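You operate a simulated robot arm through the tools that you are given. There is no shell and no other tool. Be economical: measure what you need, move in short steps, check, and stop when the job is done.

You are at the controls of a simulated two-armed robot. One attempt, no reset.

Task
Seat the red-post ring in the round stand and run its three bolts home with the ticket's driver.
Fine: the black ticket names the torque; ONE, TWO, THREE in turn, no bolt twice; driver back. Set down upright: what you pick out.

The check looks at the end state, three seconds after you hand in, the way a careful person would. Anything else that was tipped, shoved, dropped, spilled or broken makes it a failure.

Robot
Two 7-joint arms with two-finger parallel grippers on one trunk, on a base that drives. Base frame: it is fixed to the floor where the robot stands at the start and does not move with it; the origin is under the middle of the robot, x ahead of it, y to its left, z up. Lengths are in m, angles in degrees, forces in N, time in s.
The left shoulder is at the start at [0.08, 0.131, 0.947], the right one opposite. With the tool pointing down near the work surface each hand reaches from about 0.36 to 0.84 m from the robot's upright axis, wherever it stands, measured 20 degrees to its own side. Places, roughly: black ticket block [-2.5, 0.25, 1]; blue driver, green driver [-2.75, 0.25, 1]; bolt marked ONE [-2.5, 0.3, 0.9]; bolt marked THREE [-2.6, 0.4, 0.9]; bolt marked TWO [-2.5, 0.4, 0.9]; dark ring with red post (9x9x9 cm) [-2.5, 0.5, 0.9]; seat of the round stand [-2.5, 0.3, 0.9]. Payload 1.57 kg a hand.
The tool frame of a hand sits at the grasp point between the pads (the TCP): z along the fingers, y along the line on which they close. The tips reach 0.03 m beyond it. The gripper opens to 0.11 m. The fingers are 0.024 m wide and 0.012 m thick; the gripper's body (0.048 by 0.112 m) begins 0.078 m behind the TCP.
Orientation is that of the tool frame in the base frame, as a unit quaternion [w, x, y, z]. With the fingers straight down and closing along the base's y, the tool's x points along the base's -x, its y along +y and its z along -z.

Tools
- The arms move only by the tool jog_arm. It takes "left_steps", "right_steps" or both (then of equal length, played together; a hand with none holds still); each is a list of rows, each an object of numbers (a shift or turn left out is 0, a gripper value left out holds the last): "x", "y", "z": the shift along the tool's x, y, z in m; "ax", "ay", "az": the turn, a rotation vector about the tool's x, y, z in degrees. In form: [{"x": .., "y": .., "z": .., "ax": .., "ay": .., "az": ..}, ...]. A call has 1 to 20 rows; each row is the pose to reach, as a shift and turn from the pose commanded when the call began, along the tool's axes at that moment. "left_grip" and "right_grip" are, for a hand that has rows, the finger opening in m, from 0 to 0.11, set as the call begins (left out, the last holds). Rows are played at 5 a second. More than 0.05 m and 8.6 degrees between two rows, or a gripper value outside its range, and nothing of the call is played. Where a pose cannot be reached the arm comes as near as it can. A force on the tool above 40 N (or 10 N above the force at the start of the call, whichever is more), or a blocked arm, ends the call early, and 0.2 s more pass. Each finger travels about 0.108 m/s and halts on what it meets, pressing with about 30 N; the grip force reading is that of the motor and also rises with nothing between the fingers. The clock runs only during rows and for 0.2 s after the last one: add rows that repeat a pose to give the fingers time. The reply holds the time, the measured pose of the TCP, the force on the tool along the base axes, the opening and the grip force, in the units named above and with some noise, with the torque about the TCP (base axes, N m) and any sound that the robot's microphone picked up.
- Cameras (640 x 400 px; columns grow to the right, rows downward): "scene" is now at [-0.0468, -0.0097, 1.4374]; the picture's right is [-0.13, -0.99, 0.00], its down [-0.40, 0.05, -0.91] and it looks along [0.91, -0.12, -0.41] (base axes); focal length 255 px, centre (320, 200). "left" rides on the left gripper at [0.07, -0.016, -0.141] in its tool frame; the picture's right is [0.23, 0.97, 0.00], its down [-0.85, 0.20, -0.48] and it looks along [-0.47, 0.11, 0.88] (tool axes); focal length 222 px, centre (320, 200). "right" rides on the right gripper at [0.07, 0.016, -0.141] in its tool frame; the picture's right is [-0.23, 0.97, 0.00], its down [-0.86, -0.20, -0.48] and it looks along [-0.47, -0.11, 0.88] (tool axes); focal length 222 px, centre (320, 200). There is no depth. A picture from a camera that has moved, and an enlarged one, comes with that camera's place and axes in the base frame and with its lens.
- capture(camera): a new picture of that camera. No time passes.
- steer(legs): drives the robot by 1 to 6 legs, each [ahead, left, turn to the left] in m, m and degrees, along the robot's own axes; the way and the turn of a leg run together, so that a leg with both is an arc; at most 1.5 m and 180 degrees a leg. The arms and the cameras ride along, it lands a little off, and it stops where it bumps. It gives what a move gives.
- aim_head(pan, tilt): turns the head with the scene camera to pan (to the left, within 109 degrees either way) and tilt (down, from -29 to 69), counted from straight ahead of the robot. It gives what a move gives.
- inspect(camera, box): a new picture of the part [left, top, right, bottom] of that camera's present view, enlarged. No time passes.
- hand_in(): hands the job in; it is judged then, once.

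Go step by step. Nothing tells you exact positions but the pictures and the camera data: compare them with the known pose of the tool, close in by small moves and look again before you grip or let go. The budget is 135 turns and 122 pictures, counting those below and the enlarged ones. Unless the task says otherwise, let go and move clear before handing in, and close with one line.

The tools are called after "Emit:" as name(argument=value, ...) on one line, values as JSON. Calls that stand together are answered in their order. jog_arm: Moves the arms, as the interface text tells. Its arguments: {"type":"object","properties":{"left_steps":{"type":"array","items":{"type":"object","properties":{"x":{"type":"number"},"y":{"type":"number"},"z":{"type":"number"},"ax":{"type":"number"},"ay":{"type":"number"},"az":{"type":"number"}}}},"left_grip":{"type":"number"},"right_steps":{"type":"array","items":{"type":"object","properties":{"x":{"type":"number"},"y":{"type":"number"},"z":{"type":"number"},"ax":{"type":"number"},"ay":{"type":"number"},"az":{"type":"number"}}}},"right_grip":{"type":"number"}},"required":[]} The other tools are called the same way: steer (legs) drives the base; aim_head (pan, tilt) turns the head that bears the scene camera; capture (camera) takes a picture; inspect (camera, box) takes an enlarged picture of a part of a camera's view; hand_in () hands the job in.

At the start:

```text
clock: 0.0
left_position: [0.6417, 0.2885, 1.1257]
left_tcp_rot: [-0.001, 0.0, 1.0, 0.0]
left_wrist_force: [1.3, 0.7, -0.7]
left_moment: [-0.01, 0.01, 0.04]
left_opening: 0.1101
left_grasp_force: 0.1
right_position: [0.6115, -0.3175, 1.1281]
right_tcp_rot: [0.0, 0.0, 1.0, 0.001]
right_wrist_force: [-0.2, -1.4, -0.6]
right_moment: [0.02, -0.01, -0.01]
right_opening: 0.11
right_grasp_force: 0.2
robot x, y, heading: [0.0014, 0.0007, 0.1]
head pan, tilt: [-7.4, 23.9]
```

scene: 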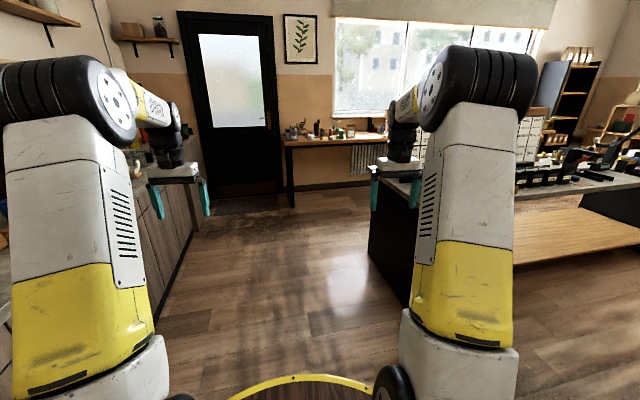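
right: 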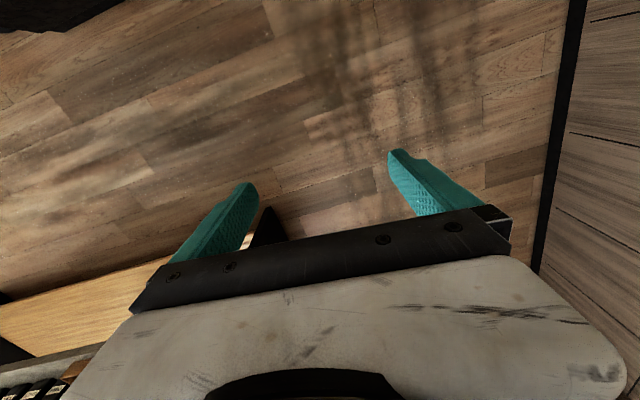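
left: 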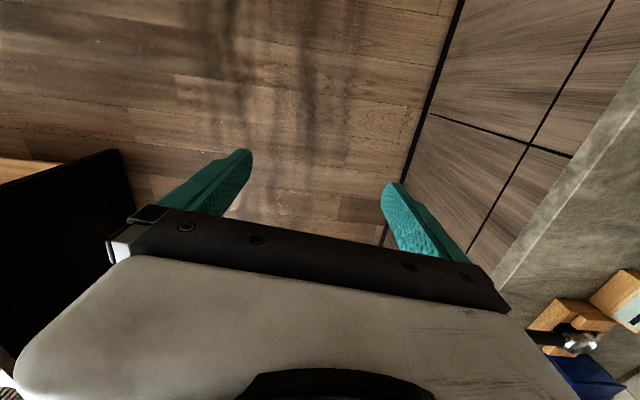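

The work lies behind the robot at about x = -2.5. I'll look left and right first to see whether there's room to turn.

Emit:
aim_head(pan=105, tilt=30)

Emit:
capture(camera="scene")

Emit:
aim_head(pan=-105, tilt=30)

Emit:
capture(camera="scene")

```text
clock: 1.9
left_position: [0.6432, 0.2895, 1.1254]
left_tcp_rot: [0.0, 0.0, 1.0, 0.0]
left_wrist_force: [0.2, 0.9, 0.4]
left_moment: [-0.01, 0.01, 0.01]
left_opening: 0.1101
left_grasp_force: 0.1
right_position: [0.6118, -0.3163, 1.1282]
right_tcp_rot: [0.001, -0.001, 1.0, 0.0]
right_wrist_force: [0.2, -0.7, 0.6]
right_moment: [0.01, 0.01, -0.01]
right_opening: 0.1098
right_grasp_force: 0.0
robot x, y, heading: [-0.0016, -0.0007, -0.1]
head pan, tilt: [105.0, 30.0]
```

```text
118 pictures are left
camera scene: at [-0.1618, 0.0895, 1.4276], right [0.97, 0.26, 0.0], down [0.13, -0.48, -0.87], along [-0.22, 0.84, -0.5], focal length 255 px, centre (320, 200)
```

scene: 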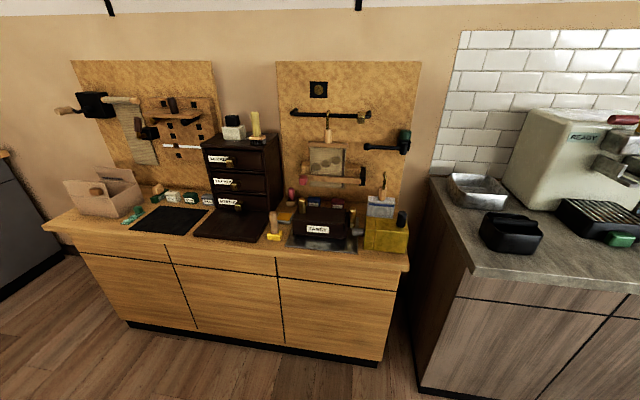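

```text
clock: 5.0
left_position: [0.6418, 0.29, 1.1257]
left_tcp_rot: [0.0, 0.0, 1.0, 0.001]
left_wrist_force: [0.4, -0.2, 0.4]
left_moment: [0.01, -0.03, 0.01]
left_opening: 0.11
left_grasp_force: 0.0
right_position: [0.6118, -0.3177, 1.1291]
right_tcp_rot: [-0.001, 0.0, 1.0, 0.0]
right_wrist_force: [0.0, -0.2, 0.1]
right_moment: [0.03, -0.03, 0.01]
right_opening: 0.1103
right_grasp_force: 0.1
robot x, y, heading: [0.0021, -0.002, 0.1]
head pan, tilt: [-105.0, 30.0]
```

```text
117 pictures are left
camera scene: at [-0.1619, -0.0853, 1.4276], right [-0.97, 0.26, 0.0], down [0.13, 0.48, -0.87], along [-0.22, -0.84, -0.5], focal length 255 px, centre (320, 200)
```

scene: 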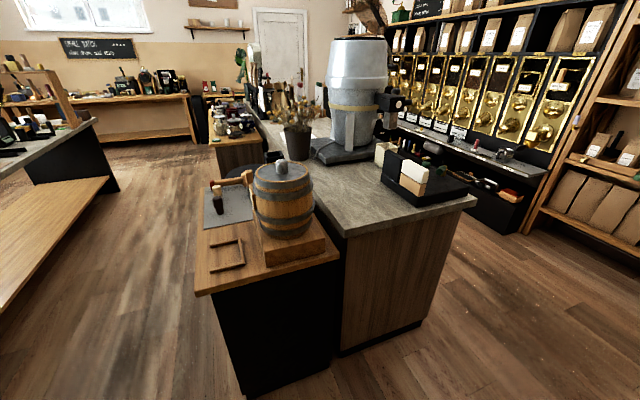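

There are benches about 0.65 m away on both sides, so I'll lift the hands and pull them in before turning left.

Emit:
jog_arm(left_steps=[{"z": -0.04}, {"z": -0.08}, {"z": -0.12}, {"z": -0.16}, {"z": -0.16, "x": 0.04}, {"z": -0.16, "x": 0.08}, {"z": -0.16, "x": 0.12}, {"z": -0.16, "x": 0.15}], right_steps=[{"z": -0.04}, {"z": -0.08}, {"z": -0.12}, {"z": -0.16}, {"z": -0.16, "x": 0.04}, {"z": -0.16, "x": 0.08}, {"z": -0.16, "x": 0.12}, {"z": -0.16, "x": 0.15}])

Emit:
steer(legs=[[0, 0, 90], [0, 0, 90]])

Emit:
aim_head(pan=0, tilt=25)

Emit:
capture(camera="scene")

```text
clock: 6.8
left_position: [0.4924, 0.2873, 1.2895]
left_tcp_rot: [0.0, 0.0, 1.0, 0.0]
left_wrist_force: [1.1, 0.2, 0.3]
left_moment: [0.01, 0.06, -0.03]
left_opening: 0.11
left_grasp_force: 0.0
right_position: [0.4631, -0.3183, 1.2889]
right_tcp_rot: [-0.001, 0.0, 1.0, 0.0]
right_wrist_force: [0.2, 0.2, -0.4]
right_moment: [0.03, 0.07, 0.04]
right_opening: 0.1099
right_grasp_force: 0.0
robot x, y, heading: [-0.0, 0.0038, -0.1]
head pan, tilt: [-105.0, 30.0]
```

```text
clock: 14.9
left_position: [-0.485, -0.3016, 1.2896]
left_tcp_rot: [0.0, 1.0, 0.015, 0.0]
left_wrist_force: [-0.9, -0.1, -0.5]
left_moment: [0.05, 0.0, -0.01]
left_opening: 0.11
left_grasp_force: 0.0
right_position: [-0.4731, 0.3025, 1.2892]
right_tcp_rot: [0.0, 1.0, 0.015, 0.0]
right_wrist_force: [0.7, 0.0, -0.1]
right_moment: [0.02, 0.0, 0.05]
right_opening: 0.1102
right_grasp_force: 0.0
robot x, y, heading: [0.0007, 0.0019, -178.2]
head pan, tilt: [-105.0, 30.0]
```

```text
clock: 16.7
left_position: [-0.4834, -0.3032, 1.2882]
left_tcp_rot: [0.0, 1.0, 0.014, 0.0]
left_wrist_force: [0.4, 0.3, -0.1]
left_moment: [-0.02, -0.03, 0.03]
left_opening: 0.1099
left_grasp_force: 0.2
right_position: [-0.4725, 0.303, 1.2887]
right_tcp_rot: [0.0, 1.0, 0.014, 0.0]
right_wrist_force: [0.0, -1.0, -0.6]
right_moment: [0.02, 0.01, -0.02]
right_opening: 0.1098
right_grasp_force: 0.0
robot x, y, heading: [0.0024, 0.0017, -178.4]
head pan, tilt: [0.0, 25.0]
```

```text
116 pictures are left
camera scene: at [0.0488, 0.0036, 1.4356], right [-0.03, 1.0, 0.0], down [0.42, 0.01, -0.91], along [-0.91, -0.03, -0.42], focal length 255 px, centre (320, 200)
```

scene: 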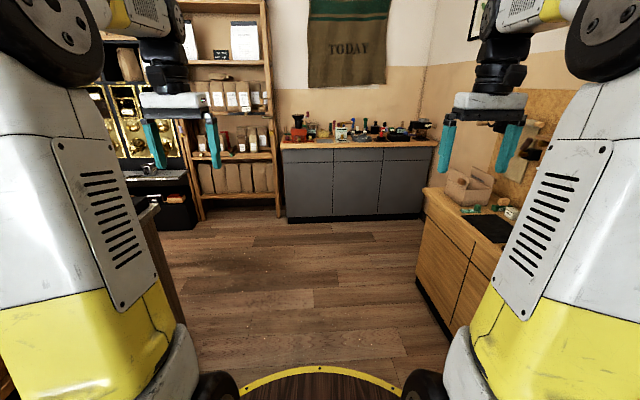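

The gray bench ahead, with its front edge near x ≈ -2.2, is the work bench. I'll drive up to it, then sidestep right.

Emit:
steer(legs=[[0, 0, -1.7], [1.45, 0, 0]])

Emit:
aim_head(pan=0, tilt=40)

Emit:
capture(camera="scene")

```text
clock: 24.3
left_position: [-1.9589, -0.2453, 1.2891]
left_tcp_rot: [-0.001, 1.0, -0.016, 0.0]
left_wrist_force: [-0.5, -0.2, 0.4]
left_moment: [0.02, -0.02, 0.01]
left_opening: 0.1101
left_grasp_force: 0.0
right_position: [-1.9081, 0.3566, 1.2906]
right_tcp_rot: [0.0, 1.0, -0.017, 0.0]
right_wrist_force: [0.4, 0.5, 0.7]
right_moment: [-0.01, -0.02, -0.01]
right_opening: 0.1102
right_grasp_force: 0.1
robot x, y, heading: [-1.4574, 0.0241, 178.2]
head pan, tilt: [0.0, 25.0]
```

```text
clock: 25.1
left_position: [-1.9575, -0.2456, 1.2887]
left_tcp_rot: [0.0, 1.0, -0.017, 0.0]
left_wrist_force: [0.3, 0.4, -1.0]
left_moment: [-0.01, -0.03, 0.01]
left_opening: 0.1102
left_grasp_force: 0.0
right_position: [-1.9103, 0.357, 1.2899]
right_tcp_rot: [0.001, 1.0, -0.017, 0.001]
right_wrist_force: [0.1, 0.3, -0.3]
right_moment: [0.01, 0.0, 0.04]
right_opening: 0.1101
right_grasp_force: 0.1
robot x, y, heading: [-1.4584, 0.0244, 178.1]
head pan, tilt: [0.0, 40.0]
```

```text
115 pictures are left
camera scene: at [-1.401, 0.0246, 1.4123], right [0.03, 1.0, 0.0], down [0.64, -0.02, -0.77], along [-0.77, 0.03, -0.64], focal length 255 px, centre (320, 200)
```

scene: 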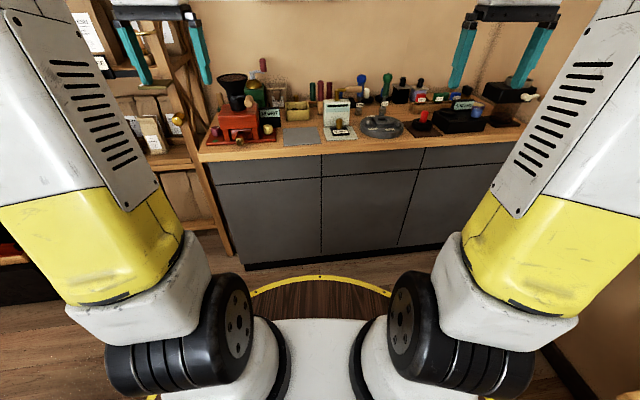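

Emit:
inspect(camera="scene", box=[200, 60, 360, 160])

Emit:
inspect(camera="scene", box=[350, 60, 510, 160])

```text
4.00 times, centred on (280, 110) of scene
camera zoom: at [-1.401, 0.0246, 1.4123], right [0.03, 1.0, 0.0], down [0.64, -0.02, -0.77], along [-0.77, 0.03, -0.64], focal length 1019 px, centre (480, 560)
```

zoom: 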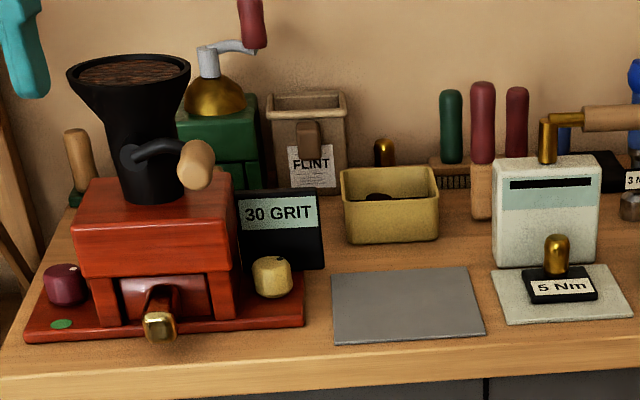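

```text
4.00 times, centred on (430, 110) of scene
camera zoom: at [-1.401, 0.0246, 1.4123], right [0.03, 1.0, 0.0], down [0.64, -0.02, -0.77], along [-0.77, 0.03, -0.64], focal length 1019 px, centre (-120, 560)
```

zoom: 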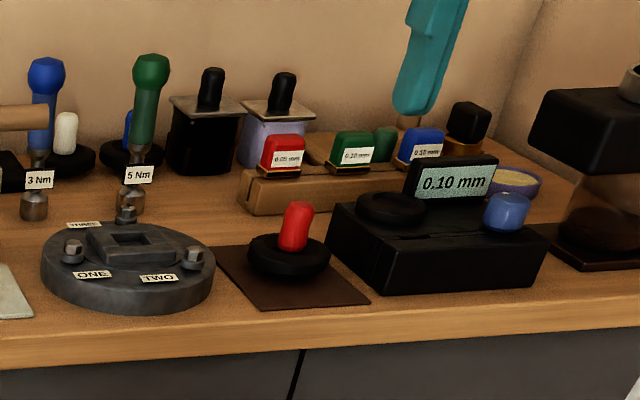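

The ticket reads 5 Nm and the green driver is tagged 5 Nm. I'll look down to see how close the base can get.

Emit:
aim_head(pan=0, tilt=69)

Emit:
capture(camera="scene")

```text
clock: 26.0
left_position: [-1.9592, -0.2447, 1.2891]
left_tcp_rot: [0.0, 1.0, -0.017, 0.0]
left_wrist_force: [-0.1, 0.9, -0.1]
left_moment: [0.0, -0.02, 0.02]
left_opening: 0.11
left_grasp_force: 0.0
right_position: [-1.9097, 0.3567, 1.2907]
right_tcp_rot: [0.0, 1.0, -0.016, 0.0]
right_wrist_force: [0.2, 0.2, -0.5]
right_moment: [0.01, 0.02, 0.01]
right_opening: 0.1099
right_grasp_force: 0.0
robot x, y, heading: [-1.4565, 0.0211, 178.1]
head pan, tilt: [0.0, 68.8]
```

```text
112 pictures are left
camera scene: at [-1.3719, 0.0236, 1.3762], right [0.03, 1.0, 0.0], down [0.93, -0.03, -0.36], along [-0.36, 0.01, -0.93], focal length 255 px, centre (320, 200)
```

scene: 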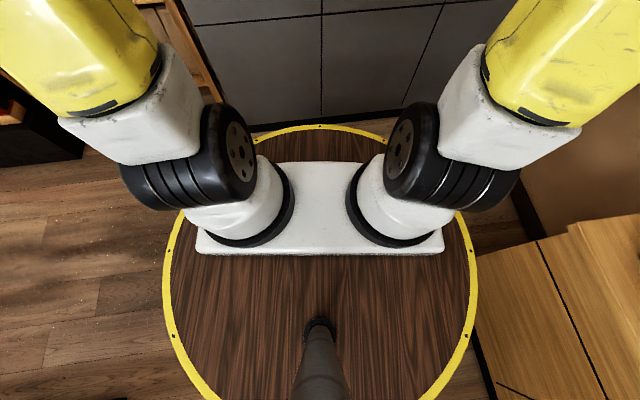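

The round base is about 0.29 m in radius and the bench edge is at x ≈ -2.38. I'll move to about (-1.93, 0.15).

Emit:
steer(legs=[[0, 0, 1.8], [0.42, -0.13, 0]])

Emit:
aim_head(pan=-10, tilt=45)

Emit:
capture(camera="scene")

Emit:
capture(camera="right")

```text
clock: 29.0
left_position: [-2.3665, -0.1314, 1.2888]
left_tcp_rot: [-0.001, 1.0, -0.002, 0.0]
left_wrist_force: [-0.3, -0.8, -0.4]
left_moment: [0.03, 0.0, 0.0]
left_opening: 0.1101
left_grasp_force: 0.1
right_position: [-2.3358, 0.4716, 1.2899]
right_tcp_rot: [0.0, 1.0, -0.002, 0.0]
right_wrist_force: [-0.2, -0.6, -1.1]
right_moment: [0.01, 0.0, -0.05]
right_opening: 0.1102
right_grasp_force: 0.0
robot x, y, heading: [-1.8763, 0.154, 179.7]
head pan, tilt: [0.0, 68.8]
```

```text
clock: 29.9
left_position: [-2.3687, -0.131, 1.2873]
left_tcp_rot: [0.0, 1.0, -0.002, -0.001]
left_wrist_force: [0.4, 0.8, -0.1]
left_moment: [0.01, -0.02, -0.02]
left_opening: 0.1101
left_grasp_force: 0.0
right_position: [-2.3358, 0.4728, 1.289]
right_tcp_rot: [0.0, 1.0, -0.002, 0.0]
right_wrist_force: [0.3, 0.3, 0.3]
right_moment: [0.05, 0.0, 0.01]
right_opening: 0.1101
right_grasp_force: 0.0
robot x, y, heading: [-1.8733, 0.1511, 179.5]
head pan, tilt: [-10.0, 45.0]
```

```text
111 pictures are left
camera scene: at [-1.8131, 0.1696, 1.4049], right [0.18, 0.98, 0.0], down [0.7, -0.13, -0.71], along [-0.7, 0.12, -0.71], focal length 255 px, centre (320, 200)
```

scene: 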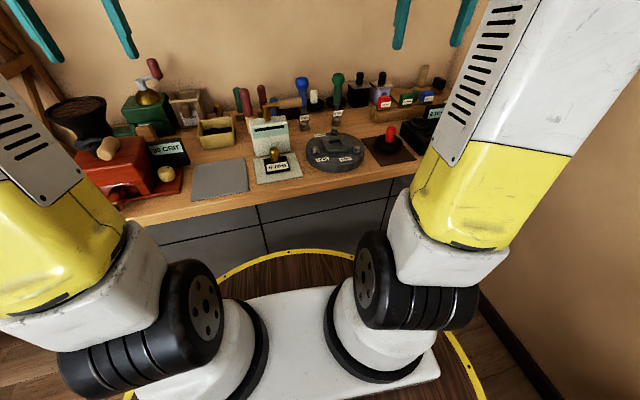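

```text
110 pictures are left
camera right: at [-2.2659, 0.4583, 1.4318], right [-0.23, -0.97, 0.0], down [-0.85, 0.2, 0.48], along [-0.47, 0.11, -0.88], focal length 222 px, centre (320, 200)
```

right: 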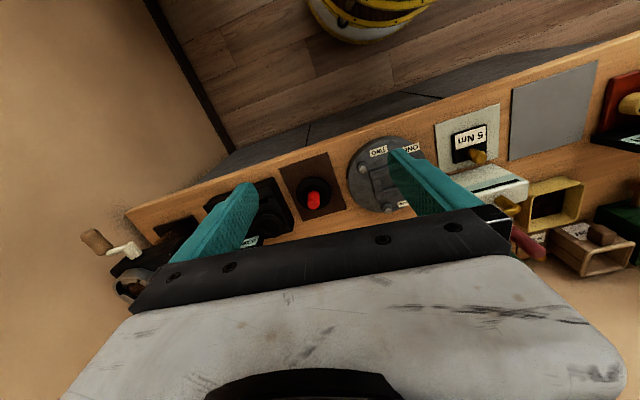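

Both scene and wrist views show the work. I'll zoom in for detail.

Emit:
inspect(camera="scene", box=[240, 60, 440, 185])

Emit:
inspect(camera="right", box=[260, 90, 520, 252])

```text
3.20 times, centred on (340, 122) of scene
camera zoom: at [-1.8131, 0.1696, 1.4049], right [0.18, 0.98, 0.0], down [0.7, -0.13, -0.71], along [-0.7, 0.12, -0.71], focal length 815 px, centre (256, 448)
```

zoom: 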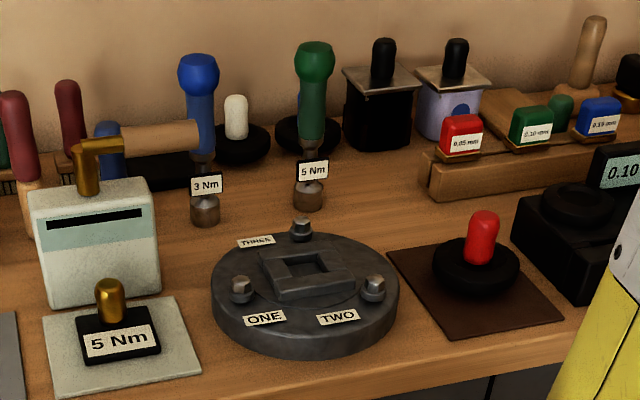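

```text
2.46 times, centred on (390, 171) of right
camera zoom: at [-2.2659, 0.4583, 1.4318], right [-0.23, -0.97, 0.0], down [-0.85, 0.2, 0.48], along [-0.47, 0.11, -0.88], focal length 547 px, centre (148, 271)
```

zoom: 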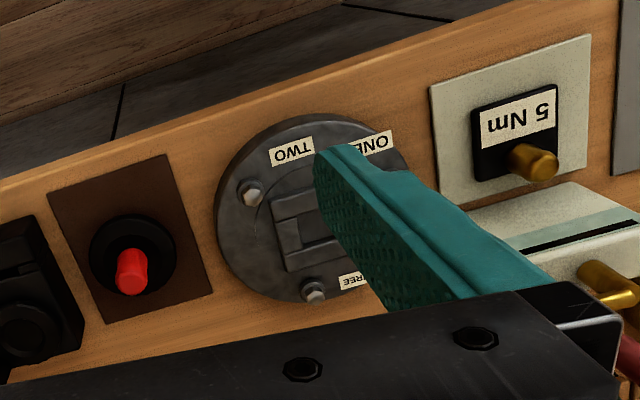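

The red post is near (-2.54, 0.54) with its top at z ≈ 0.95, the stand is near (-2.56, 0.35), and the green driver is near (-2.77, 0.405). The driver is slightly out of reach, so I'll move closer and bring the right hand over the post.

Emit:
steer(legs=[[0.12, -0.05, 0.3]])

Emit:
capture(camera="scene")

```text
clock: 31.2
left_position: [-2.4856, -0.0815, 1.2895]
left_tcp_rot: [0.0, 1.0, 0.0, 0.0]
left_wrist_force: [-0.6, 0.2, -1.0]
left_moment: [0.02, 0.0, 0.03]
left_opening: 0.11
left_grasp_force: 0.1
right_position: [-2.4556, 0.5221, 1.2894]
right_tcp_rot: [0.0, 1.0, 0.0, 0.001]
right_wrist_force: [0.9, 0.1, 0.3]
right_moment: [-0.02, 0.01, -0.02]
right_opening: 0.1101
right_grasp_force: 0.2
robot x, y, heading: [-1.9932, 0.2046, 179.7]
head pan, tilt: [-10.0, 45.0]
```

```text
107 pictures are left
camera scene: at [-1.932, 0.2204, 1.405], right [0.17, 0.98, 0.0], down [0.7, -0.12, -0.71], along [-0.7, 0.12, -0.71], focal length 255 px, centre (320, 200)
```

scene: 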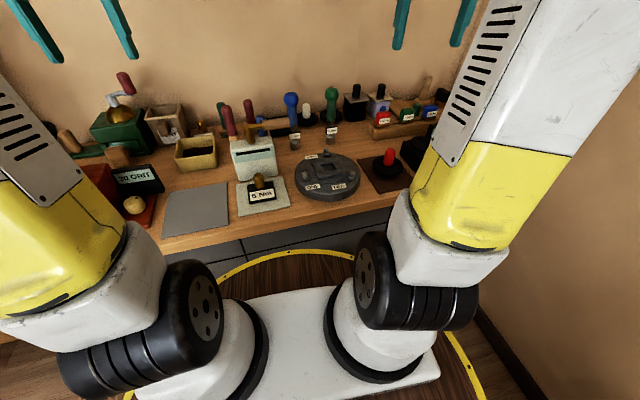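

Emit:
jog_arm(right_steps=[{"x": -0.03, "y": -0.01, "z": 0.03}, {"x": -0.06, "y": -0.02, "z": 0.06}, {"x": -0.086, "y": -0.02, "z": 0.1}, {"x": -0.086, "y": -0.02, "z": 0.13}, {"x": -0.086, "y": -0.02, "z": 0.17}])

Emit:
capture(camera="right")

Emit:
inspect(camera="scene", box=[230, 70, 430, 195])

```text
clock: 32.4
left_position: [-2.4847, -0.0815, 1.2879]
left_tcp_rot: [0.001, 1.0, 0.0, 0.0]
left_wrist_force: [-0.1, 0.0, -0.7]
left_moment: [-0.01, 0.0, -0.01]
left_opening: 0.1103
left_grasp_force: 0.1
right_position: [-2.5425, 0.5416, 1.1201]
right_tcp_rot: [0.0, 1.0, 0.0, 0.0]
right_wrist_force: [0.1, 0.0, -0.1]
right_moment: [0.02, 0.0, 0.0]
right_opening: 0.1101
right_grasp_force: 0.1
robot x, y, heading: [-1.9903, 0.2045, 179.9]
head pan, tilt: [-10.0, 45.0]
```

```text
106 pictures are left
camera right: at [-2.4721, 0.5275, 1.2623], right [-0.23, -0.97, 0.0], down [-0.85, 0.2, 0.48], along [-0.47, 0.11, -0.88], focal length 222 px, centre (320, 200)
```

right: 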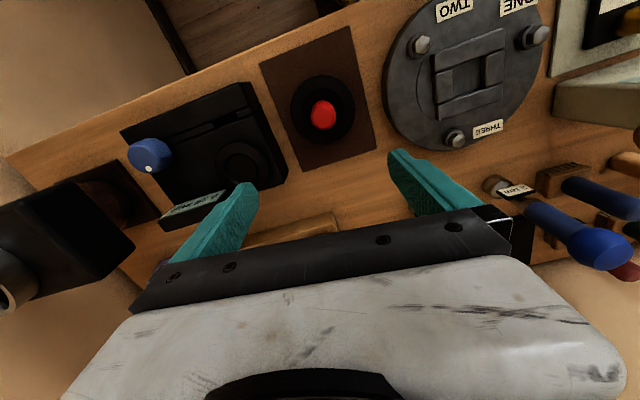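

```text
3.20 times, centred on (330, 132) of scene
camera zoom: at [-1.9321, 0.2205, 1.405], right [0.17, 0.98, 0.0], down [0.7, -0.12, -0.71], along [-0.7, 0.12, -0.71], focal length 815 px, centre (288, 416)
```

zoom: 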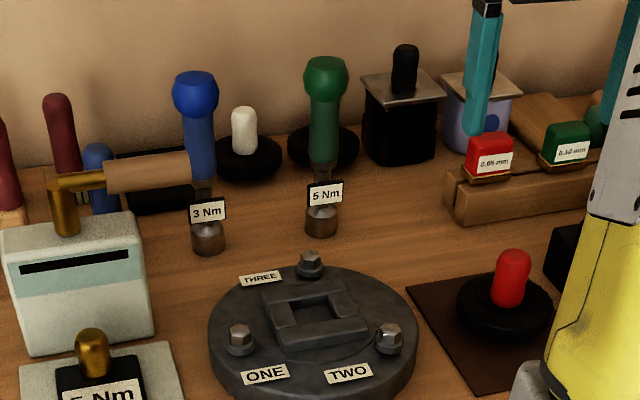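

Triangulating again puts the table at about z 0.895, the ring centre at (-2.51, 0.533), and the post top at about 0.985. I'll close to 6 cm, descend partway and check.

Emit:
jog_arm(right_grip=0.06, right_steps=[{"x": 0.016, "y": 0.004, "z": 0.0}, {"x": 0.032, "y": 0.0085, "z": 0.03}, {"x": 0.032, "y": 0.0085, "z": 0.06}, {"x": 0.032, "y": 0.0085, "z": 0.08}])

Emit:
capture(camera="right")

Emit:
inspect(camera="scene", box=[330, 70, 490, 170])

```text
clock: 33.4
left_position: [-2.4858, -0.082, 1.2875]
left_tcp_rot: [0.001, 1.0, 0.0, 0.0]
left_wrist_force: [0.8, -0.1, -0.7]
left_moment: [0.05, 0.02, -0.01]
left_opening: 0.1102
left_grasp_force: 0.1
right_position: [-2.5098, 0.5329, 1.0393]
right_tcp_rot: [0.0, 1.0, -0.001, -0.001]
right_wrist_force: [0.5, -0.3, 0.0]
right_moment: [-0.03, 0.04, -0.01]
right_opening: 0.06
right_grasp_force: 0.1
robot x, y, heading: [-1.991, 0.2054, 180.0]
head pan, tilt: [-10.0, 45.0]
```

```text
104 pictures are left
camera right: at [-2.4394, 0.5188, 1.1817], right [-0.23, -0.97, 0.0], down [-0.85, 0.2, 0.48], along [-0.47, 0.11, -0.88], focal length 222 px, centre (320, 200)
```

right: 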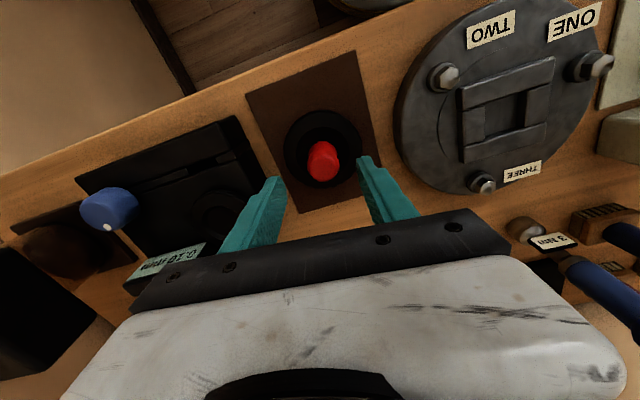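

```text
4.00 times, centred on (410, 120) of scene
camera zoom: at [-1.9321, 0.2205, 1.405], right [0.17, 0.98, 0.0], down [0.7, -0.12, -0.71], along [-0.7, 0.12, -0.71], focal length 1019 px, centre (-40, 520)
```

zoom: 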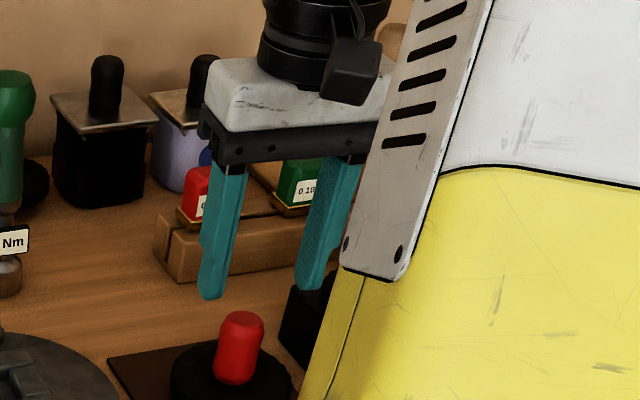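

The ring is centred at about (-2.508, 0.532). I'll descend to the post and close.

Emit:
jog_arm(right_steps=[{"x": 0.002, "y": 0.001, "z": 0.03}, {"x": 0.002, "y": 0.001, "z": 0.06}, {"x": 0.002, "y": 0.001, "z": 0.075}])

Emit:
capture(camera="right")

Emit:
inspect(camera="scene", box=[330, 100, 490, 200])

```text
clock: 34.4
left_position: [-2.4861, -0.0828, 1.2892]
left_tcp_rot: [0.002, 1.0, 0.0, 0.0]
left_wrist_force: [0.3, 0.1, -0.4]
left_moment: [0.04, 0.0, 0.05]
left_opening: 0.11
left_grasp_force: 0.0
right_position: [-2.5064, 0.5334, 0.9662]
right_tcp_rot: [-0.001, 1.0, 0.0, -0.002]
right_wrist_force: [6.0, -1.6, 13.4]
right_moment: [-0.34, -0.33, 0.06]
right_opening: 0.0603
right_grasp_force: 0.1
robot x, y, heading: [-1.9953, 0.2042, 179.8]
head pan, tilt: [-10.0, 45.0]
stopped in row 3 (right hand): the force on the tool passed its limit at 43 N (the readings are from after the stop); the commanded pose is now the measured one
```

```text
102 pictures are left
camera right: at [-2.4372, 0.5194, 1.1081], right [-0.23, -0.97, 0.0], down [-0.85, 0.2, 0.48], along [-0.47, 0.11, -0.88], focal length 222 px, centre (320, 200)
```

right: 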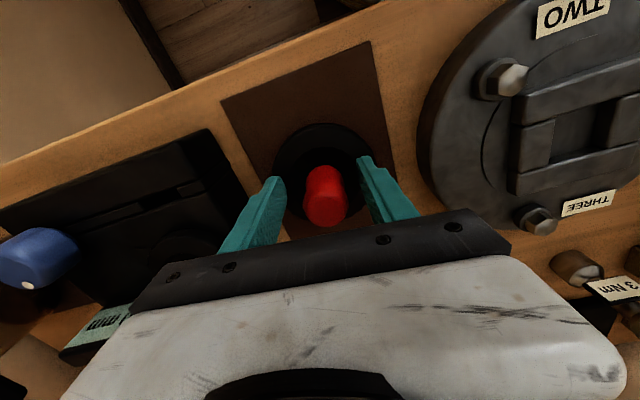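

```text
4.00 times, centred on (410, 150) of scene
camera zoom: at [-1.9314, 0.2201, 1.405], right [0.17, 0.98, 0.0], down [0.7, -0.12, -0.71], along [-0.7, 0.12, -0.71], focal length 1019 px, centre (-40, 400)
```

zoom: 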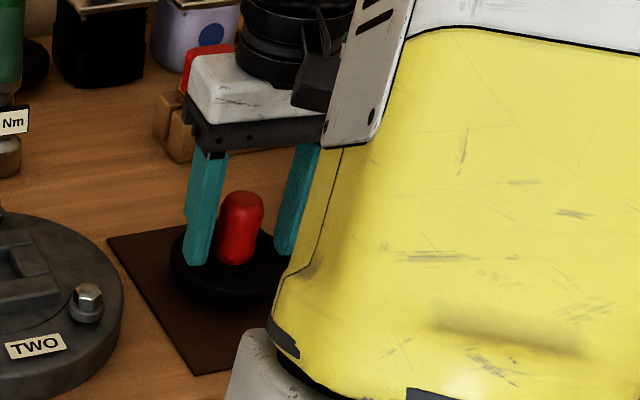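

The fingertips touched the ring top at z ≈ 0.936. I'll back up 7 mm, nudge x, and close on the post.

Emit:
jog_arm(right_steps=[{"x": 0.003, "y": -0.001, "z": -0.007}, {"x": 0.003, "y": -0.001, "z": -0.007}])

Emit:
jog_arm(right_grip=0.0, right_steps=[{"z": 0}, {"z": 0}, {"z": 0}, {"z": 0}])

Emit:
capture(camera="right")

```text
clock: 35.0
left_position: [-2.4868, -0.0816, 1.2893]
left_tcp_rot: [0.0, 1.0, 0.0, 0.0]
left_wrist_force: [-0.3, 0.7, 0.7]
left_moment: [-0.02, -0.01, 0.0]
left_opening: 0.1101
left_grasp_force: 0.1
right_position: [-2.5063, 0.5348, 0.9724]
right_tcp_rot: [-0.001, 1.0, 0.001, -0.002]
right_wrist_force: [-0.2, -0.1, 0.4]
right_moment: [-0.02, -0.01, 0.0]
right_opening: 0.06
right_grasp_force: 0.2
robot x, y, heading: [-1.9934, 0.2044, 179.9]
head pan, tilt: [-10.0, 45.0]
```

```text
clock: 36.0
left_position: [-2.4862, -0.0813, 1.2888]
left_tcp_rot: [-0.001, 1.0, 0.0, -0.001]
left_wrist_force: [1.2, -1.4, 0.1]
left_moment: [-0.03, 0.01, -0.03]
left_opening: 0.11
left_grasp_force: 0.0
right_position: [-2.5058, 0.535, 0.9717]
right_tcp_rot: [-0.001, 1.0, 0.0, -0.001]
right_wrist_force: [-0.4, -6.4, 1.3]
right_moment: [-0.48, -0.05, 0.02]
right_opening: 0.0318
right_grasp_force: 29.8
robot x, y, heading: [-1.9946, 0.207, 180.2]
head pan, tilt: [-10.0, 45.0]
```

```text
100 pictures are left
camera right: at [-2.4348, 0.5201, 1.1138], right [-0.23, -0.97, 0.0], down [-0.85, 0.2, 0.48], along [-0.47, 0.11, -0.88], focal length 222 px, centre (320, 200)
```

right: 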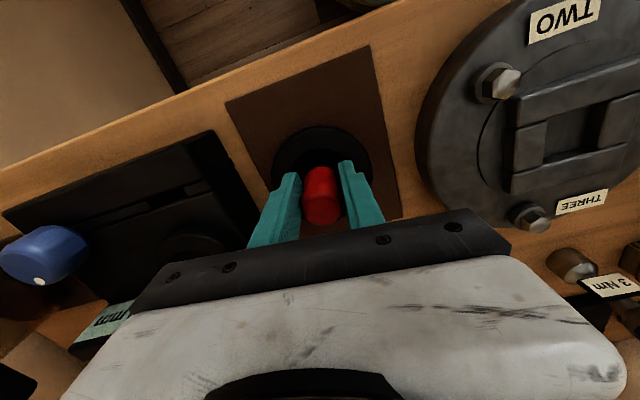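

Gripped, opening 0.032. Lifting.

Emit:
jog_arm(right_steps=[{"z": -0.02}, {"z": -0.04}, {"z": -0.07}, {"z": -0.1}, {"z": -0.12}])

Emit:
capture(camera="right")

Emit:
inspect(camera="scene", box=[270, 70, 430, 170])

```text
clock: 37.1
left_position: [-2.4852, -0.0821, 1.2874]
left_tcp_rot: [0.0, 1.0, 0.001, 0.0]
left_wrist_force: [0.6, -1.0, 0.2]
left_moment: [0.0, -0.01, -0.02]
left_opening: 0.1099
left_grasp_force: 0.0
right_position: [-2.5049, 0.5338, 1.0913]
right_tcp_rot: [-0.001, 1.0, 0.001, -0.002]
right_wrist_force: [0.6, -0.7, -5.8]
right_moment: [-0.06, -0.06, 0.01]
right_opening: 0.0313
right_grasp_force: 29.6
robot x, y, heading: [-1.9935, 0.2043, 179.8]
head pan, tilt: [-10.0, 45.0]
```

```text
99 pictures are left
camera right: at [-2.4332, 0.5196, 1.2337], right [-0.23, -0.97, 0.0], down [-0.85, 0.2, 0.48], along [-0.47, 0.11, -0.88], focal length 222 px, centre (320, 200)
```

right: 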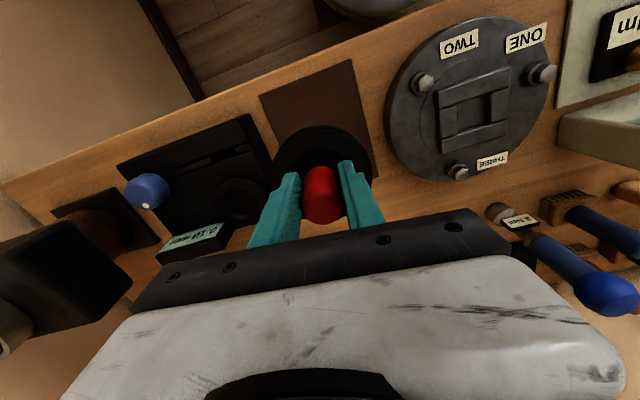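

```text
4.00 times, centred on (350, 120) of scene
camera zoom: at [-1.9323, 0.2206, 1.405], right [0.17, 0.98, 0.0], down [0.7, -0.12, -0.71], along [-0.7, 0.12, -0.71], focal length 1019 px, centre (200, 520)
```

zoom: 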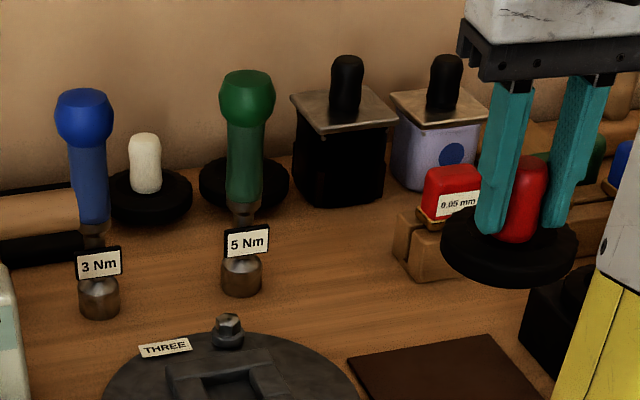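

Emit:
inspect(camera="right", box=[380, 10, 560, 190])

Emit:
inspect(camera="scene", box=[285, 140, 365, 200])

```text
2.22 times, centred on (470, 100) of right
camera zoom: at [-2.4332, 0.5196, 1.2337], right [-0.23, -0.97, 0.0], down [-0.85, 0.2, 0.48], along [-0.47, 0.11, -0.88], focal length 494 px, centre (-13, 422)
```

zoom: 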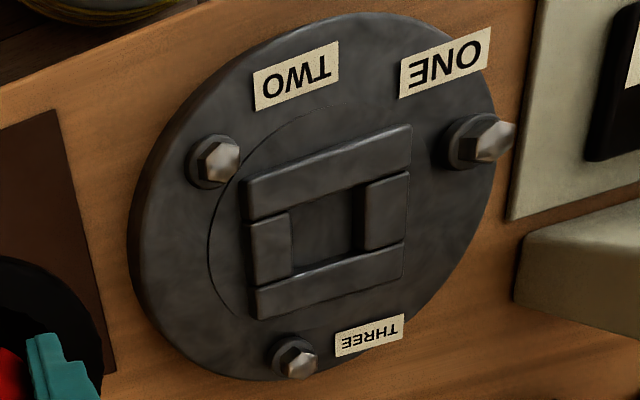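

```text
6.67 times, centred on (325, 170) of scene
camera zoom: at [-1.9323, 0.2206, 1.405], right [0.17, 0.98, 0.0], down [0.7, -0.12, -0.71], along [-0.7, 0.12, -0.71], focal length 1699 px, centre (287, 400)
```

zoom: 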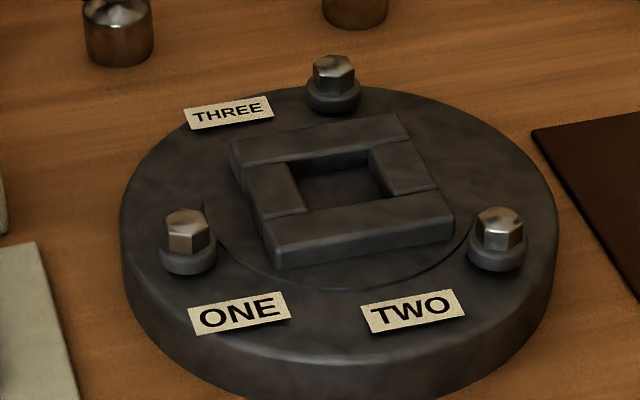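

The seat has a square hole in a raised frame turned about 10–15°, so I need to see the ring's underside. I'll raise and tilt the ring, and pitch the left hand up so its camera can look at it.

Emit:
jog_arm(right_steps=[{"y": 0.0, "z": -0.04}, {"y": 0.0, "z": -0.08}, {"y": 0.02, "z": -0.12, "ay": 5}, {"y": 0.045, "z": -0.16, "ay": 10}, {"y": 0.07, "z": -0.2, "ay": 15}, {"y": 0.1, "z": -0.23, "ay": 20}, {"y": 0.13, "z": -0.26, "ay": 26}, {"y": 0.15, "z": -0.29, "ay": 32}, {"y": 0.174, "z": -0.31, "ay": 40}, {"y": 0.174, "z": -0.31, "ay": 40}], left_steps=[{"x": 0.01, "ay": -7.5}, {"x": 0.02, "ay": -15}, {"x": 0.03, "ay": -22.5}, {"x": 0.04, "ay": -30}, {"x": 0.05, "ay": -37.5}, {"x": 0.06, "ay": -45}, {"x": 0.066, "ay": -52.5}, {"x": 0.066, "ay": -60}, {"x": 0.066, "ay": -67.5}, {"x": 0.066, "ay": -75}])

Emit:
capture(camera="left")

```text
clock: 39.4
left_position: [-2.4215, -0.0816, 1.2879]
left_tcp_rot: [0.0, 0.793, 0.0, -0.609]
left_wrist_force: [0.3, -0.6, 0.3]
left_moment: [-0.04, 0.0, 0.01]
left_opening: 0.1099
left_grasp_force: 0.1
right_position: [-2.3884, 0.3462, 1.2468]
right_tcp_rot: [0.003, 0.95, -0.004, 0.313]
right_wrist_force: [-0.2, -0.5, -5.4]
right_moment: [-0.02, 0.11, -0.02]
right_opening: 0.0309
right_grasp_force: 29.7
right hand out of reach, approached as far as the arm can: row 6, 7, 8, 9, 10
robot x, y, heading: [-1.9919, 0.2026, 179.7]
head pan, tilt: [-10.0, 45.0]
```

```text
95 pictures are left
camera left: at [-2.265, -0.0657, 1.2572], right [0.06, -0.97, -0.22], down [0.24, -0.2, 0.95], along [-0.97, -0.11, 0.22], focal length 222 px, centre (320, 200)
```

left: 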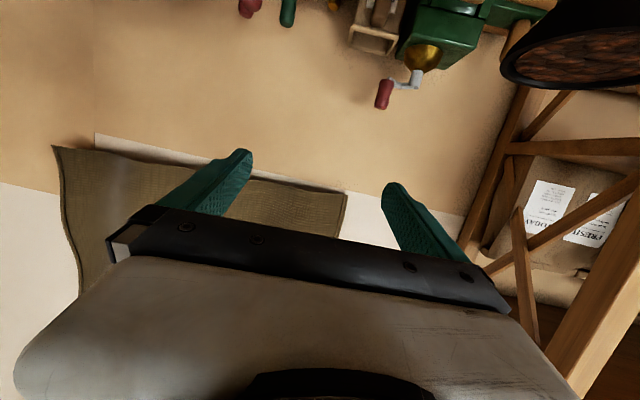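

The ring is out of the left camera's view. I'll yaw the left hand toward it and tilt the ring sideways instead, toward the left hand.

Emit:
jog_arm(right_steps=[{"ay": -7.4}, {"ay": -14.8}, {"ay": -22.2}, {"ay": -29.6}, {"ay": -36.5}, {"ay": -36.5}, {"ay": -36.5}], left_steps=[{"ax": 7.5, "az": 2}, {"ax": 15, "az": 4}, {"ax": 22.5, "az": 6}, {"ax": 30, "az": 8}, {"ax": 37.5, "az": 10}, {"ax": 45, "az": 12}, {"ax": 48.5, "az": 13}])

Emit:
jog_arm(right_steps=[{"ax": -7.5}, {"ax": -15}, {"ax": -22.5}, {"ax": -30}, {"ax": -37.5}, {"ax": -45}, {"ax": -52.5}, {"ax": -55}])

Emit:
capture(camera="left")

```text
clock: 41.0
left_position: [-2.4196, -0.0831, 1.2887]
left_tcp_rot: [-0.259, 0.718, -0.337, -0.551]
left_wrist_force: [0.2, 0.0, 0.0]
left_moment: [-0.05, 0.01, 0.0]
left_opening: 0.11
left_grasp_force: 0.0
right_position: [-2.3931, 0.3439, 1.245]
right_tcp_rot: [0.002, 1.0, -0.002, 0.0]
right_wrist_force: [0.9, -0.3, -5.6]
right_moment: [-0.05, 0.0, -0.01]
right_opening: 0.0307
right_grasp_force: 30.2
robot x, y, heading: [-1.9955, 0.2046, 180.0]
head pan, tilt: [-10.0, 45.0]
```

```text
clock: 42.8
left_position: [-2.4203, -0.0818, 1.2876]
left_tcp_rot: [-0.258, 0.718, -0.337, -0.552]
left_wrist_force: [0.0, -0.6, 0.3]
left_moment: [0.0, 0.0, 0.0]
left_opening: 0.1101
left_grasp_force: 0.2
right_position: [-2.3937, 0.3439, 1.2453]
right_tcp_rot: [0.464, 0.886, -0.001, -0.001]
right_wrist_force: [0.0, -0.2, -5.5]
right_moment: [0.22, -0.04, 0.02]
right_opening: 0.0307
right_grasp_force: 30.1
robot x, y, heading: [-1.9929, 0.2069, 180.1]
head pan, tilt: [-10.0, 45.0]
```

```text
94 pictures are left
camera left: at [-2.3082, -0.191, 1.2574], right [-0.71, -0.67, -0.22], down [0.0, -0.31, 0.95], along [-0.7, 0.68, 0.22], focal length 222 px, centre (320, 200)
```

left: 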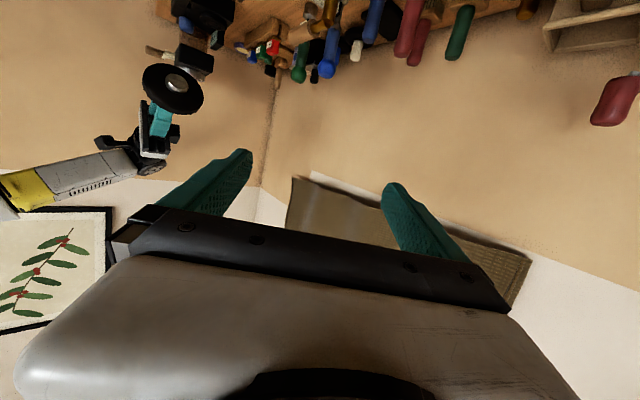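

Emit:
inspect(camera="left", box=[130, 50, 220, 130])

```text
5.00 times, centred on (175, 90) of left
camera zoom: at [-2.3082, -0.191, 1.2574], right [-0.71, -0.67, -0.22], down [0.0, -0.31, 0.95], along [-0.7, 0.68, 0.22], focal length 1111 px, centre (1045, 750)
```

zoom: 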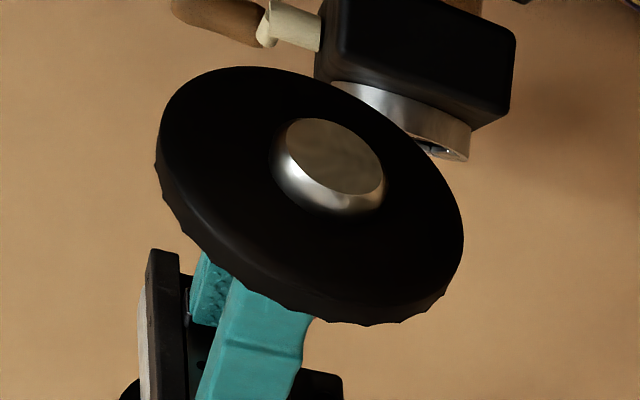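

The underside has a round steel boss about 3.3 cm across, so yaw doesn't matter. It goes into the seat's opening, which I place at (-2.508, 0.347) with the frame top at z ≈ 0.945. I'll level the ring and move above it.

Emit:
jog_arm(right_steps=[{"ax": 7.5}, {"ax": 15}, {"ax": 22.5}, {"ax": 30}, {"ax": 37.5}, {"ax": 45}, {"ax": 52.5}, {"ax": 55}], left_steps=[{"ax": -7.5, "az": -2}, {"ax": -15, "az": -4}, {"ax": -22.5, "az": -6}, {"ax": -30, "az": -8}, {"ax": -37.5, "az": -10}, {"ax": -45, "az": -12}, {"ax": -48.5, "az": -13}, {"ax": -48.5, "az": -13}])

Emit:
jog_arm(right_steps=[{"x": -0.04, "y": -0.001}, {"x": -0.08, "y": -0.002, "z": 0.02}, {"x": -0.118, "y": -0.003, "z": 0.05}, {"x": -0.118, "y": -0.003, "z": 0.085}, {"x": -0.118, "y": -0.003, "z": 0.12}, {"x": -0.118, "y": -0.003, "z": 0.145}])

Emit:
capture(camera="right")

Emit:
inspect(camera="scene", box=[250, 100, 410, 200])

```text
clock: 44.5
left_position: [-2.4203, -0.0802, 1.2895]
left_tcp_rot: [0.0, 0.794, 0.0, -0.608]
left_wrist_force: [-0.5, 0.0, 0.4]
left_moment: [-0.01, 0.03, 0.03]
left_opening: 0.1099
left_grasp_force: 0.1
right_position: [-2.3923, 0.3431, 1.2453]
right_tcp_rot: [0.0, 1.0, -0.003, 0.0]
right_wrist_force: [0.5, -0.4, -5.1]
right_moment: [0.01, -0.07, 0.0]
right_opening: 0.0308
right_grasp_force: 29.4
robot x, y, heading: [-1.993, 0.2047, 180.0]
head pan, tilt: [-10.0, 45.0]
```

```text
clock: 46.0
left_position: [-2.4203, -0.0813, 1.2893]
left_tcp_rot: [-0.001, 0.793, -0.001, -0.609]
left_wrist_force: [0.2, -0.2, 0.5]
left_moment: [-0.01, 0.02, -0.02]
left_opening: 0.1098
left_grasp_force: 0.1
right_position: [-2.5092, 0.3469, 1.1011]
right_tcp_rot: [0.001, 1.0, -0.003, 0.0]
right_wrist_force: [0.3, -0.5, -5.6]
right_moment: [-0.03, -0.05, 0.02]
right_opening: 0.0309
right_grasp_force: 30.6
robot x, y, heading: [-1.9934, 0.2098, 180.0]
head pan, tilt: [-10.0, 45.0]
```

```text
92 pictures are left
camera right: at [-2.4388, 0.3333, 1.2443], right [-0.23, -0.97, 0.0], down [-0.85, 0.21, 0.48], along [-0.47, 0.11, -0.88], focal length 222 px, centre (320, 200)
```

right: 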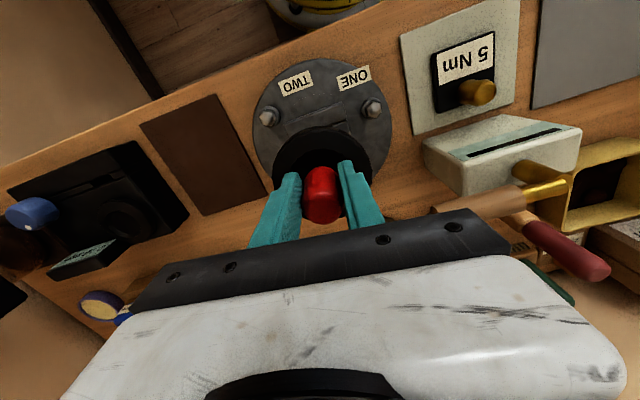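

```text
4.00 times, centred on (330, 150) of scene
camera zoom: at [-1.9321, 0.2205, 1.405], right [0.17, 0.98, 0.0], down [0.7, -0.12, -0.71], along [-0.7, 0.12, -0.71], focal length 1019 px, centre (280, 400)
```

zoom: 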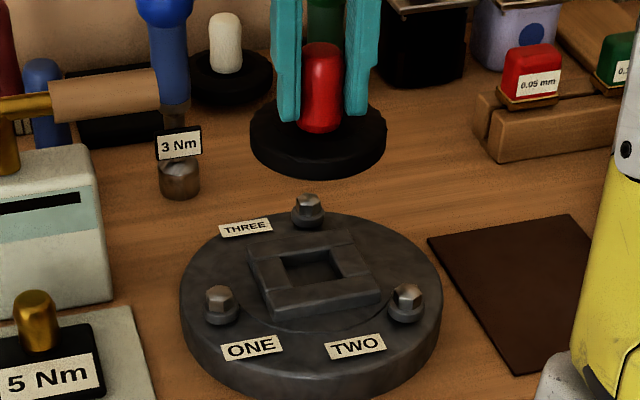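

Emit:
jog_arm(right_steps=[{"z": 0.035, "x": -0.004}, {"z": 0.065, "x": -0.004}])

Emit:
inspect(camera="scene", box=[285, 120, 375, 190])

Emit:
inspect(camera="right", box=[230, 50, 410, 230])

```text
clock: 46.5
left_position: [-2.4203, -0.081, 1.2895]
left_tcp_rot: [0.0, 0.793, -0.001, -0.609]
left_wrist_force: [0.8, -0.2, -0.8]
left_moment: [-0.03, 0.0, 0.0]
left_opening: 0.1099
left_grasp_force: 0.1
right_position: [-2.5159, 0.3472, 1.0361]
right_tcp_rot: [0.002, 1.0, -0.003, 0.0]
right_wrist_force: [-0.5, 0.4, -5.5]
right_moment: [-0.02, 0.0, -0.04]
right_opening: 0.0305
right_grasp_force: 29.5
robot x, y, heading: [-1.9931, 0.2054, 179.7]
head pan, tilt: [-10.0, 45.0]
```

```text
5.71 times, centred on (330, 155) of scene
camera zoom: at [-1.9319, 0.2205, 1.405], right [0.17, 0.98, 0.0], down [0.7, -0.12, -0.71], along [-0.7, 0.12, -0.71], focal length 1456 px, centre (263, 457)
```

zoom: 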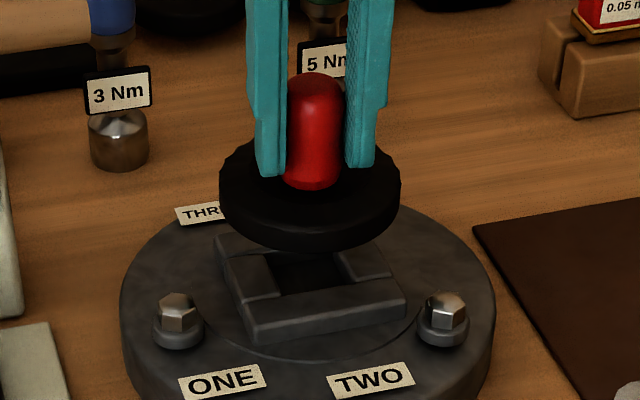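

```text
2.22 times, centred on (320, 140) of right
camera zoom: at [-2.446, 0.3327, 1.1782], right [-0.23, -0.97, 0.0], down [-0.85, 0.21, 0.48], along [-0.47, 0.11, -0.88], focal length 494 px, centre (320, 333)
```

zoom: 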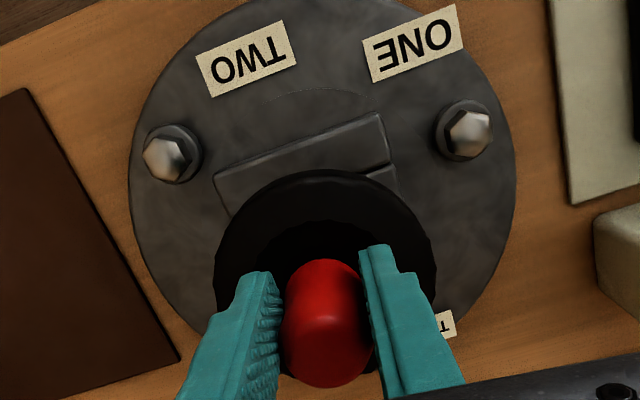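

Bolt positions give a stand centre of (-2.513, 0.344), and the ring is now within a couple of mm of it. I'll lower gently.

Emit:
jog_arm(right_steps=[{"x": 0.001, "y": 0.0015, "z": 0.01}, {"x": 0.001, "y": 0.0015, "z": 0.018}, {"x": 0.001, "y": 0.0015, "z": 0.024}])

Emit:
jog_arm(right_steps=[{"z": 0.003}, {"z": 0.006}])

Emit:
inspect(camera="scene", box=[285, 120, 375, 190])

```text
clock: 47.4
left_position: [-2.4201, -0.0812, 1.2889]
left_tcp_rot: [0.0, 0.794, 0.0, -0.608]
left_wrist_force: [-0.6, 0.1, -0.4]
left_moment: [-0.01, 0.04, 0.01]
left_opening: 0.1101
left_grasp_force: 0.0
right_position: [-2.5151, 0.3448, 1.0129]
right_tcp_rot: [0.001, 1.0, -0.003, -0.002]
right_wrist_force: [0.0, 2.5, 20.6]
right_moment: [0.16, 0.39, -0.09]
right_opening: 0.0306
right_grasp_force: 29.7
robot x, y, heading: [-1.9938, 0.2061, 180.2]
head pan, tilt: [-10.0, 45.0]
```

```text
clock: 47.9
left_position: [-2.4204, -0.0814, 1.2892]
left_tcp_rot: [-0.001, 0.793, -0.001, -0.609]
left_wrist_force: [-0.9, -0.9, -0.4]
left_moment: [0.0, 0.02, -0.04]
left_opening: 0.1099
left_grasp_force: 0.1
right_position: [-2.5147, 0.3437, 1.0098]
right_tcp_rot: [0.001, 1.0, -0.003, -0.002]
right_wrist_force: [2.7, 0.5, 10.0]
right_moment: [0.08, 0.0, -0.01]
right_opening: 0.0305
right_grasp_force: 30.3
robot x, y, heading: [-1.9934, 0.2064, 180.1]
head pan, tilt: [-10.0, 45.0]
stopped in row 2 (right hand): the force on the tool passed its limit at 49 N (the readings are from after the stop); the commanded pose is now the measured one
```

```text
5.71 times, centred on (330, 155) of scene
camera zoom: at [-1.9315, 0.2204, 1.405], right [0.17, 0.98, 0.0], down [0.7, -0.12, -0.71], along [-0.7, 0.12, -0.71], focal length 1456 px, centre (263, 457)
```

zoom: 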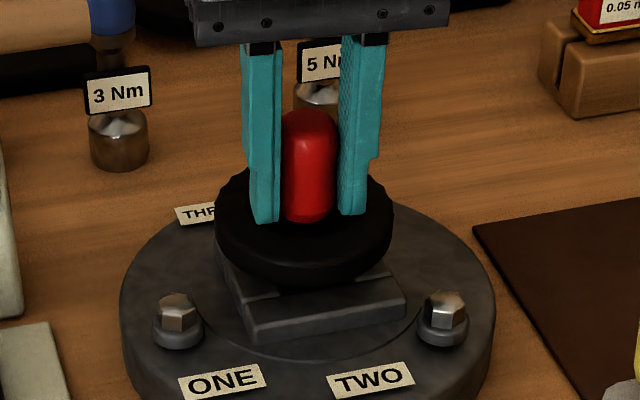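

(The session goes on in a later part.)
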